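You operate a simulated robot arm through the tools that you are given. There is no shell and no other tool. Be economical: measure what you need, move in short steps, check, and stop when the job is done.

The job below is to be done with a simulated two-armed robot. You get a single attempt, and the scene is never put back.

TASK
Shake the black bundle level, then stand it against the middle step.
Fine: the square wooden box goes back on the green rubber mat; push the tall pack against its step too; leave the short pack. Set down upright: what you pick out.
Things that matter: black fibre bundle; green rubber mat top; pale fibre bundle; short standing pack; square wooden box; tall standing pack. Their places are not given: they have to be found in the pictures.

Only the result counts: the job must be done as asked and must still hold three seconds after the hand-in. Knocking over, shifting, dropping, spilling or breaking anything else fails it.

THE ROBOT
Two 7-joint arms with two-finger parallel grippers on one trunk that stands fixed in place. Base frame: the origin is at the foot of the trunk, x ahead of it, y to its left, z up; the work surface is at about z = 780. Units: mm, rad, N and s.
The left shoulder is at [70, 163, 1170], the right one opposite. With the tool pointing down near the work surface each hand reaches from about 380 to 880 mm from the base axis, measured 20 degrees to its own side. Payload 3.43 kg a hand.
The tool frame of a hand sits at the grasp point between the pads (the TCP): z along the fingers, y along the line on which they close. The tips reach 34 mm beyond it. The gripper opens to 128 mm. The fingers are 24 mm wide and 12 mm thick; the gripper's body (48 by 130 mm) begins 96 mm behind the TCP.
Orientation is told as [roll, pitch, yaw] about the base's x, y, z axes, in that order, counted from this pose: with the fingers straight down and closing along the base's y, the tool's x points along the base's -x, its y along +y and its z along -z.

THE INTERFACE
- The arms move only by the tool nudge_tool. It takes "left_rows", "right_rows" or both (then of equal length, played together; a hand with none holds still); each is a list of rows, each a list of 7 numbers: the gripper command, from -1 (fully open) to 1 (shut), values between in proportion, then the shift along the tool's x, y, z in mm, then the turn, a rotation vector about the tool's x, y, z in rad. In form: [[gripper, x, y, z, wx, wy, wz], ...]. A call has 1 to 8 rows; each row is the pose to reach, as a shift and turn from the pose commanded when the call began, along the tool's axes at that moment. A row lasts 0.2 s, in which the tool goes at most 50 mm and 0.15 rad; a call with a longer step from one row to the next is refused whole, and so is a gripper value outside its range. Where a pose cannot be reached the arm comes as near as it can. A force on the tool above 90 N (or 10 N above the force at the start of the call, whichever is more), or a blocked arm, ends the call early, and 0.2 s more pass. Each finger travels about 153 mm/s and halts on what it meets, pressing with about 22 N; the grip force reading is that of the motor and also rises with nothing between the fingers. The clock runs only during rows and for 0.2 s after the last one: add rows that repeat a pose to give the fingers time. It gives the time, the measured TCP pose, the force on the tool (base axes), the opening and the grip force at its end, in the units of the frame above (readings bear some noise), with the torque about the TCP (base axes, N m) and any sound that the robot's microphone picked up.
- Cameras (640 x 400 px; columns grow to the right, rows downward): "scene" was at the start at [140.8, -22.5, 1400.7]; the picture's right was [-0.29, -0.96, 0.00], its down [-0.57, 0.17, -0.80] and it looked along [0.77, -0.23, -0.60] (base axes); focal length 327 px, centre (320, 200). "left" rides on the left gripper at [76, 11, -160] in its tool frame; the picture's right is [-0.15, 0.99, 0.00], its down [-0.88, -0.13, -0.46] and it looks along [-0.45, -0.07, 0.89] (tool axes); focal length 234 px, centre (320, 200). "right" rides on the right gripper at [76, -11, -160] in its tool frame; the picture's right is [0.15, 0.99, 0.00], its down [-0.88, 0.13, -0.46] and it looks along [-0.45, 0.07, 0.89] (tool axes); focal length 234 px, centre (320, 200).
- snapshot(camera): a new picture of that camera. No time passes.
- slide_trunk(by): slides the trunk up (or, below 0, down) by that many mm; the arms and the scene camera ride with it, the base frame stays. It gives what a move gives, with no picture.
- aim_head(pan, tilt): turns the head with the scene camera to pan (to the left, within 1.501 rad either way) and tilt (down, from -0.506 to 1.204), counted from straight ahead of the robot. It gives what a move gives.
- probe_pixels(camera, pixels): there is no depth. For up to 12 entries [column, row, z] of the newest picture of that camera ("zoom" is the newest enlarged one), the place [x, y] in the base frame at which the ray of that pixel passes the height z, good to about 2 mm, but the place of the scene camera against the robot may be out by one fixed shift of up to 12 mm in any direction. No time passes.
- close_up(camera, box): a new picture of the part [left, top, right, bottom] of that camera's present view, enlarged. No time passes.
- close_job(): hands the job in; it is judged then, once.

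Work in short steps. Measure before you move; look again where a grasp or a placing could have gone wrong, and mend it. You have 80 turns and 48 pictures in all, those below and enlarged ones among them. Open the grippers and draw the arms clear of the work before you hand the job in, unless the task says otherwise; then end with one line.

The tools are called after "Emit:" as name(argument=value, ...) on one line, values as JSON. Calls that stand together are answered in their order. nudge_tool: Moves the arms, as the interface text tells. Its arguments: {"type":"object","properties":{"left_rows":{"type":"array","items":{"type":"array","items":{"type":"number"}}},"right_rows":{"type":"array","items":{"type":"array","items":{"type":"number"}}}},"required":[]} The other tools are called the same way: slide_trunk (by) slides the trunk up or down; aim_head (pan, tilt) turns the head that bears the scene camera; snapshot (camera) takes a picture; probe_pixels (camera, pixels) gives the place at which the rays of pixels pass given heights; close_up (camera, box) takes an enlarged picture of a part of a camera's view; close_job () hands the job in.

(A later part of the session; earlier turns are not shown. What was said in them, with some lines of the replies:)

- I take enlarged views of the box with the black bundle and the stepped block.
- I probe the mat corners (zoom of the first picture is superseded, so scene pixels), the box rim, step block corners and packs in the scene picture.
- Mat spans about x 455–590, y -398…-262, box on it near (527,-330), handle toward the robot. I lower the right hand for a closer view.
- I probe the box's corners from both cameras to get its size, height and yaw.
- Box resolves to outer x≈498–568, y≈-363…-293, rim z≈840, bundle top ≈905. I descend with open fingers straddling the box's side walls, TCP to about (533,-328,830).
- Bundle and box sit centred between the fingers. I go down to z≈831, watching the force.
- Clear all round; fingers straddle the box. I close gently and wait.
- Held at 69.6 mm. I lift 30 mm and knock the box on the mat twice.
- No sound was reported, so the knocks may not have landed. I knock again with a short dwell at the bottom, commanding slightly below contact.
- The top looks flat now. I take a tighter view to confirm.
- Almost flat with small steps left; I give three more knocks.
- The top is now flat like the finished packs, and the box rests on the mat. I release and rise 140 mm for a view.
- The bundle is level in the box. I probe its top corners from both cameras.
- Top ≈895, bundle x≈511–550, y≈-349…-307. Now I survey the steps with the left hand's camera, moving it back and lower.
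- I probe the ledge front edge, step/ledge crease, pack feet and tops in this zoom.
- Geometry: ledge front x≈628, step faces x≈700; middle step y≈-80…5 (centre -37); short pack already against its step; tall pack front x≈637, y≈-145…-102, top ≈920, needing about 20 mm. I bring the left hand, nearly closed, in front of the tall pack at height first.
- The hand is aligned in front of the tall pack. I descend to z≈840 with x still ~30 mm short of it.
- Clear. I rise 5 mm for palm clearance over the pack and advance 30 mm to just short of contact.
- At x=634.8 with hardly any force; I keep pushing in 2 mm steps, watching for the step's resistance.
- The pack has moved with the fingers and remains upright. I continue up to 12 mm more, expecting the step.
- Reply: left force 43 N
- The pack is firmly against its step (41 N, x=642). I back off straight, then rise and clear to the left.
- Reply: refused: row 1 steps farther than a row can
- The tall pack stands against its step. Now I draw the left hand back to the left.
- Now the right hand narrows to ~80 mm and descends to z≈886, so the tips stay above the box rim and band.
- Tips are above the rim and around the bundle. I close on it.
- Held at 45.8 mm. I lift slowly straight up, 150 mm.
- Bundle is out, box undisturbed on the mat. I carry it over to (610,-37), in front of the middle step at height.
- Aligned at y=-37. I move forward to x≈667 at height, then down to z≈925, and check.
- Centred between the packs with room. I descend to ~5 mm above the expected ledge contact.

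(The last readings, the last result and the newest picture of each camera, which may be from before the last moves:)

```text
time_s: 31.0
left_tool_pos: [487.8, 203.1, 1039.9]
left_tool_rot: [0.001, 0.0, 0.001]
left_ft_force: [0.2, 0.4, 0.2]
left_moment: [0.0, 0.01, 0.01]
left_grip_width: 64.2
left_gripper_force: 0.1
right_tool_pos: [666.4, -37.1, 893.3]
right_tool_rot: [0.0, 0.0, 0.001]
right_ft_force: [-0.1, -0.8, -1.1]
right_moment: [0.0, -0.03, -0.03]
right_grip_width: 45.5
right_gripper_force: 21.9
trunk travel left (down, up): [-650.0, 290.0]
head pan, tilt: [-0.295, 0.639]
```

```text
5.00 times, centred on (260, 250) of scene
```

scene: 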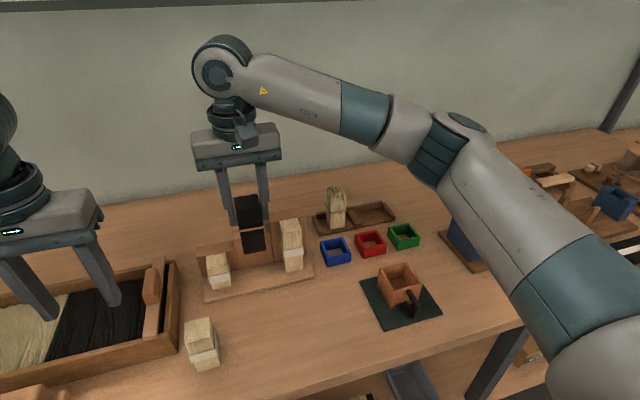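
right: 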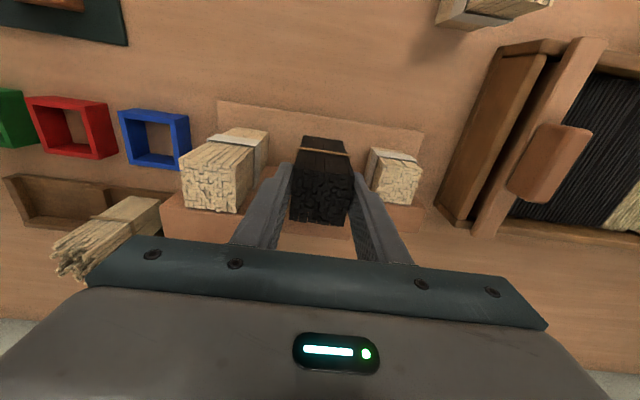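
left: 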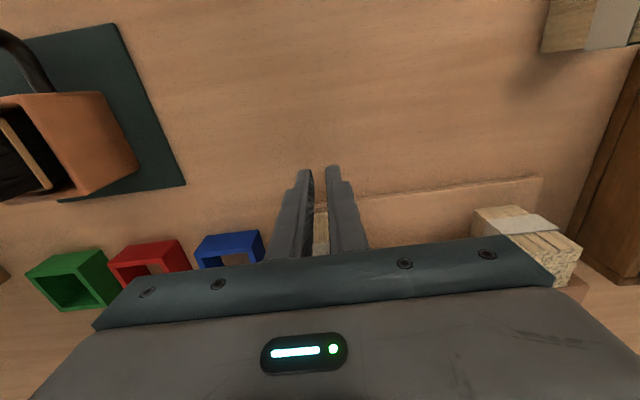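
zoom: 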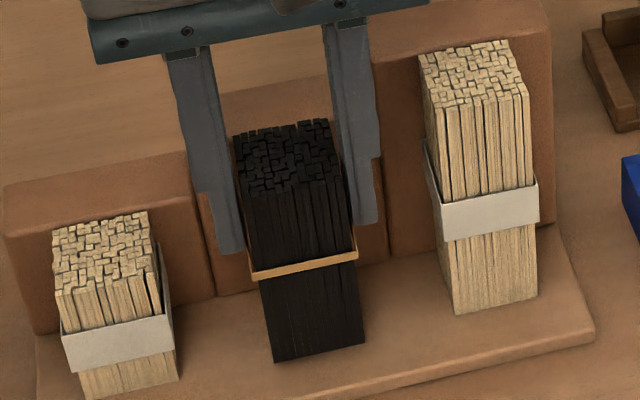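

Still free. I step down 1 mm per row to feel for the ledge.

Emit:
nudge_tool(right_rows=[[1, 0, 0, 1, 0, 0, 0], [1, 0, 0, 2, 0, 0, 0], [1, 0, 0, 3, 0, 0, 0], [1, 0, 0, 4, 0, 0, 0], [1, 0, 0, 4, 0, 0, 0]])

```text
time_s: 32.2
left_tool_pos: [486.8, 201.9, 1040.4]
left_tool_rot: [-0.001, 0.002, 0.0]
left_ft_force: [-0.8, 0.5, 0.0]
left_moment: [-0.02, 0.01, 0.02]
left_grip_width: 64.2
left_gripper_force: 0.1
right_tool_pos: [666.7, -35.8, 888.8]
right_tool_rot: [-0.001, 0.001, 0.0]
right_ft_force: [0.6, -0.6, -1.3]
right_moment: [0.0, 0.04, 0.0]
right_grip_width: 45.6
right_gripper_force: 21.8
trunk travel left (down, up): [-650.0, 290.0]
head pan, tilt: [-0.295, 0.639]
```

Still just above the ledge. I advance toward the step face in small steps.

Emit:
nudge_tool(right_rows=[[1, -3, 0, 0, 0, 0, 0], [1, -6, 0, 0, 0, 0, 0], [1, -8, 0, 0, 0, 0, 0], [1, -9, 0, 0, 0, 0, 0], [1, -10, 0, 0, 0, 0, 0], [1, -10, 0, 0, 0, 0, 0]])

```text
time_s: 33.6
left_tool_pos: [487.8, 203.3, 1041.3]
left_tool_rot: [0.001, 0.001, 0.0]
left_ft_force: [-0.1, -0.2, 0.6]
left_moment: [0.01, 0.03, 0.03]
left_grip_width: 64.1
left_gripper_force: 0.0
right_tool_pos: [677.6, -36.8, 889.1]
right_tool_rot: [0.0, 0.0, 0.001]
right_ft_force: [-0.3, -0.4, -0.6]
right_moment: [0.03, -0.01, -0.01]
right_grip_width: 45.7
right_gripper_force: 21.3
trunk travel left (down, up): [-650.0, 290.0]
head pan, tilt: [-0.295, 0.639]
```

Not yet in contact; I go on in 1 mm steps.

Emit:
nudge_tool(right_rows=[[1, -1, 0, 0, 0, 0, 0], [1, -2, 0, 0, 0, 0, 0], [1, -3, 0, 0, 0, 0, 0], [1, -3, 0, 0, 0, 0, 0]])

```text
time_s: 34.6
left_tool_pos: [486.6, 202.7, 1042.0]
left_tool_rot: [0.0, -0.003, -0.002]
left_ft_force: [-0.6, -0.1, -0.3]
left_moment: [0.02, 0.02, 0.03]
left_grip_width: 63.9
left_gripper_force: 0.0
right_tool_pos: [677.6, -36.2, 889.4]
right_tool_rot: [0.0, 0.003, -0.002]
right_ft_force: [-14.8, -1.7, -5.1]
right_moment: [-0.03, 0.05, 0.02]
right_grip_width: 45.7
right_gripper_force: 22.2
trunk travel left (down, up): [-650.0, 290.0]
head pan, tilt: [-0.295, 0.639]
```

Contact with the step at x≈677.6. I ease to light pressure and step down to the ledge.

Emit:
nudge_tool(right_rows=[[1, 2, 0, 0, 0, 0, 0], [1, 2, 0, 1, 0, 0, 0], [1, 2, 0, 2, 0, 0, 0], [1, 2, 0, 3, 0, 0, 0], [1, 2, 0, 3, 0, 0, 0]])

```text
time_s: 35.8
left_tool_pos: [487.3, 202.1, 1042.0]
left_tool_rot: [0.001, 0.0, -0.003]
left_ft_force: [-0.3, -0.9, 0.9]
left_moment: [0.0, -0.02, -0.03]
left_grip_width: 64.0
left_gripper_force: 0.0
right_tool_pos: [678.2, -36.6, 887.5]
right_tool_rot: [0.002, 0.0, 0.0]
right_ft_force: [-3.7, 0.4, 0.5]
right_moment: [0.07, 0.21, 0.06]
right_grip_width: 45.8
right_gripper_force: 22.0
trunk travel left (down, up): [-650.0, 290.0]
head pan, tilt: [-0.295, 0.639]
```

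Force near zero vertically; I lower up to 2 mm more to confirm contact.

Emit:
nudge_tool(right_rows=[[1, 0, 0, 1, 0, 0, 0], [1, 0, 0, 2, 0, 0, 0], [1, 0, 0, 2, 0, 0, 0]])

Emit:
close_up(camera="scene", box=[220, 210, 300, 290])

```text
time_s: 36.6
left_tool_pos: [486.4, 201.6, 1040.9]
left_tool_rot: [0.001, 0.0, 0.0]
left_ft_force: [0.4, 0.5, 0.3]
left_moment: [-0.01, -0.03, -0.03]
left_grip_width: 64.3
left_gripper_force: 0.0
right_tool_pos: [678.6, -36.5, 884.5]
right_tool_rot: [0.0, 0.001, 0.0]
right_ft_force: [-2.3, 0.7, 0.6]
right_moment: [0.01, -0.05, 0.05]
right_grip_width: 45.4
right_gripper_force: 22.0
trunk travel left (down, up): [-650.0, 290.0]
head pan, tilt: [-0.295, 0.639]
```

```text
5.00 times, centred on (260, 250) of scene
```

zoom: 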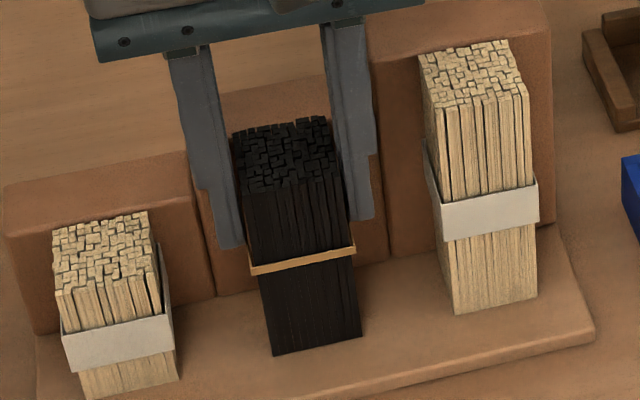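

Foot line is nearly even with the packs'. I feel down another 3 mm.

Emit:
nudge_tool(right_rows=[[1, 0, 0, 1, 0, 0, 0], [1, 0, 0, 2, 0, 0, 0], [1, 0, 0, 2, 0, 0, 0]])

```text
time_s: 37.4
left_tool_pos: [486.2, 202.1, 1041.9]
left_tool_rot: [-0.002, -0.003, 0.002]
left_ft_force: [-0.1, -0.2, -0.5]
left_moment: [0.0, -0.01, 0.03]
left_grip_width: 64.1
left_gripper_force: 0.0
right_tool_pos: [677.7, -37.2, 883.0]
right_tool_rot: [0.0, -0.002, 0.0]
right_ft_force: [0.3, -0.9, 5.5]
right_moment: [-0.14, 0.1, 0.02]
right_grip_width: 45.4
right_gripper_force: 21.9
trunk travel left (down, up): [-650.0, 290.0]
head pan, tilt: [-0.295, 0.639]
```

Ledge contact (+5.5 N). I press 1 mm to the step, then open modestly to ~66 mm.

Emit:
nudge_tool(right_rows=[[1, -1.5, 0, 0, 0, 0, 0], [1, -1.5, 0, 0, 0, 0, 0], [0.2, -1.5, 0, 0, 0, 0, 0], [-0.03, -1.5, 0, 0, 0, 0, 0], [-0.03, -1.5, 0, 0, 0, 0, 0]])

Emit:
close_up(camera="scene", box=[220, 210, 300, 290])

```text
time_s: 38.6
left_tool_pos: [487.0, 202.9, 1040.9]
left_tool_rot: [-0.002, -0.001, 0.0]
left_ft_force: [0.0, -1.0, 0.3]
left_moment: [0.0, -0.02, 0.04]
left_grip_width: 64.3
left_gripper_force: 0.2
right_tool_pos: [680.1, -36.5, 882.5]
right_tool_rot: [0.001, -0.001, 0.0]
right_ft_force: [0.3, -0.7, 0.5]
right_moment: [-0.01, 0.01, 0.0]
right_grip_width: 66.3
right_gripper_force: 0.1
trunk travel left (down, up): [-650.0, 290.0]
head pan, tilt: [-0.295, 0.639]
```

```text
5.00 times, centred on (260, 250) of scene
```

zoom: 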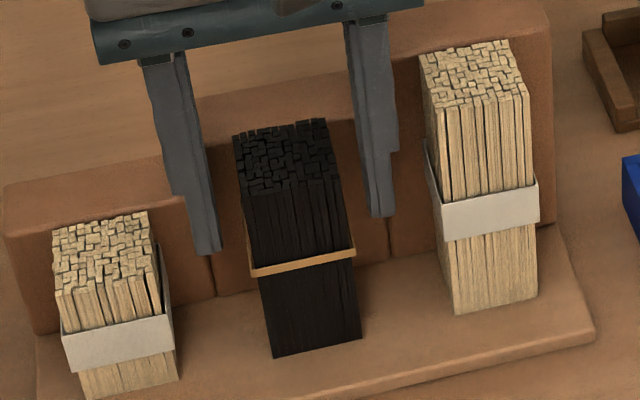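

Standing free and upright. I lift the hand straight up 160 mm, then pull back.

Emit:
nudge_tool(right_rows=[[-0.03, 0, 0, -15, 0, 0, 0], [-0.03, 0, 0, -50, 0, 0, 0], [-0.03, 0, 0, -95, 0, 0, 0], [-0.03, 0, 0, -140, 0, 0, 0], [-0.03, 20, 0, -180, 0, 0, 0], [-0.03, 55, -25, -190, 0, 0, 0], [-0.03, 80, -65, -190, 0, 0, 0], [-0.03, 90, -110, -190, 0, 0, 0]])

Emit:
nudge_tool(right_rows=[[-1, 15, -40, 0, 0, 0, 0], [-1, 30, -85, 0, 0, 0, 0], [-1, 45, -130, 0, 0, 0, 0], [-1, 60, -175, 0, 0, 0, 0], [-1, 75, -215, 0, 0, 0, 0], [-1, 75, -215, 0, 0, 0, 0]], left_rows=[[-1, 0, 0, 0, 0, 0, 0], [-1, 0, 0, 0, 0, 0, 0], [-1, 0, 0, 0, 0, 0, 0], [-1, 0, 0, 0, 0, 0, 0], [-1, 0, 0, 0, 0, 0, 0], [-1, 0, 0, 0, 0, 0, 0]])

Emit:
snapshot(camera="scene")

Emit:
close_up(camera="scene", box=[200, 200, 320, 300])

Emit:
snapshot(camera="right")

```text
time_s: 40.4
left_tool_pos: [485.9, 200.3, 1042.4]
left_tool_rot: [0.001, 0.0, 0.0]
left_ft_force: [1.0, 0.4, -0.5]
left_moment: [0.06, 0.0, 0.01]
left_grip_width: 64.2
left_gripper_force: 0.2
right_tool_pos: [588.6, -148.6, 1073.5]
right_tool_rot: [0.001, -0.003, 0.0]
right_ft_force: [-1.0, -0.8, 0.3]
right_moment: [0.03, 0.0, -0.05]
right_grip_width: 65.8
right_gripper_force: 0.1
trunk travel left (down, up): [-650.0, 290.0]
head pan, tilt: [-0.295, 0.639]
```

```text
time_s: 41.8
left_tool_pos: [487.1, 202.2, 1040.9]
left_tool_rot: [-0.001, -0.001, 0.001]
left_ft_force: [0.7, -0.3, -0.5]
left_moment: [-0.04, -0.02, -0.01]
left_grip_width: 128.2
left_gripper_force: 0.1
right_tool_pos: [513.6, -363.1, 1072.0]
right_tool_rot: [0.0, 0.0, 0.0]
right_ft_force: [0.4, 0.3, -0.4]
right_moment: [-0.05, 0.0, 0.02]
right_grip_width: 128.2
right_gripper_force: 0.1
trunk travel left (down, up): [-650.0, 290.0]
head pan, tilt: [-0.295, 0.639]
```

```text
9 pictures are left
```

scene: 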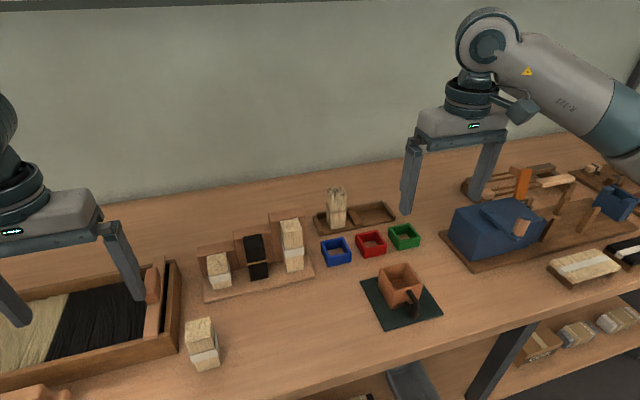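

```text
4.00 times, centred on (260, 250) of scene
```

zoom: 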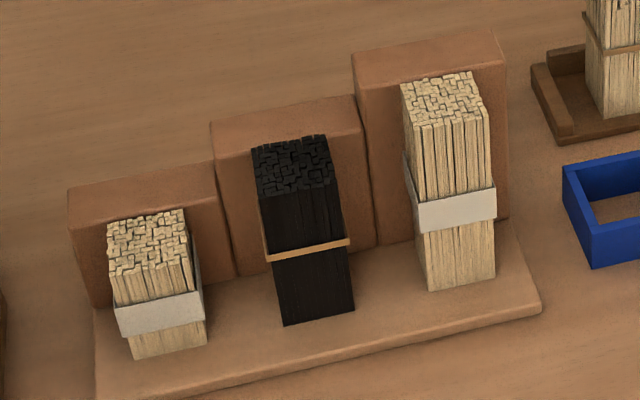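

```text
7 pictures are left
```

right: 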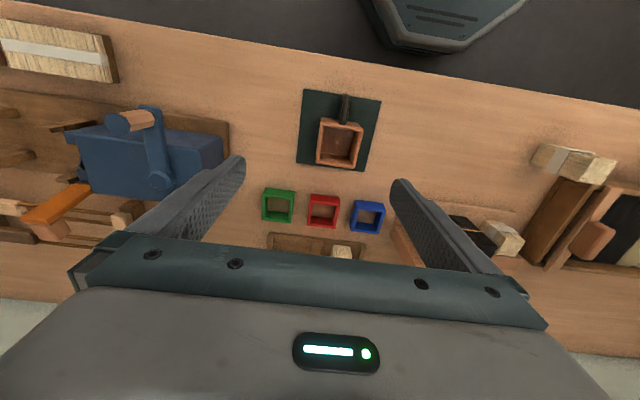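

Everything is in place: black bundle, tall and short packs on one foot line, box upright on the mat. I raise both open hands clear before handing in.

Emit:
nudge_tool(right_rows=[[-1, 0, 0, -40, 0, 0, 0], [-1, 0, 0, -80, 0, 0, 0], [-1, 0, 0, -80, 0, 0, 0]], left_rows=[[-1, 0, 0, -40, 0, 0, 0], [-1, 0, 0, -80, 0, 0, 0], [-1, 0, 0, -80, 0, 0, 0]])

Emit:
close_job()

```text
time_s: 42.6
left_tool_pos: [487.7, 201.5, 1121.2]
left_tool_rot: [0.001, 0.002, 0.001]
left_ft_force: [0.5, -0.1, -0.1]
left_moment: [0.04, 0.02, -0.04]
left_grip_width: 128.1
left_gripper_force: 0.1
right_tool_pos: [514.1, -361.3, 1151.9]
right_tool_rot: [0.002, 0.0, 0.0]
right_ft_force: [0.6, 0.2, -0.2]
right_moment: [0.03, 0.05, 0.03]
right_grip_width: 128.2
right_gripper_force: 0.0
trunk travel left (down, up): [-650.0, 290.0]
head pan, tilt: [-0.295, 0.639]
```

```text
The job is handed in.
```

I've handed the job in: the black bundle is shaken level and stands upright against the middle step, the tall pack is pushed against its step, the box is back on the green mat, and the short pack was left alone.
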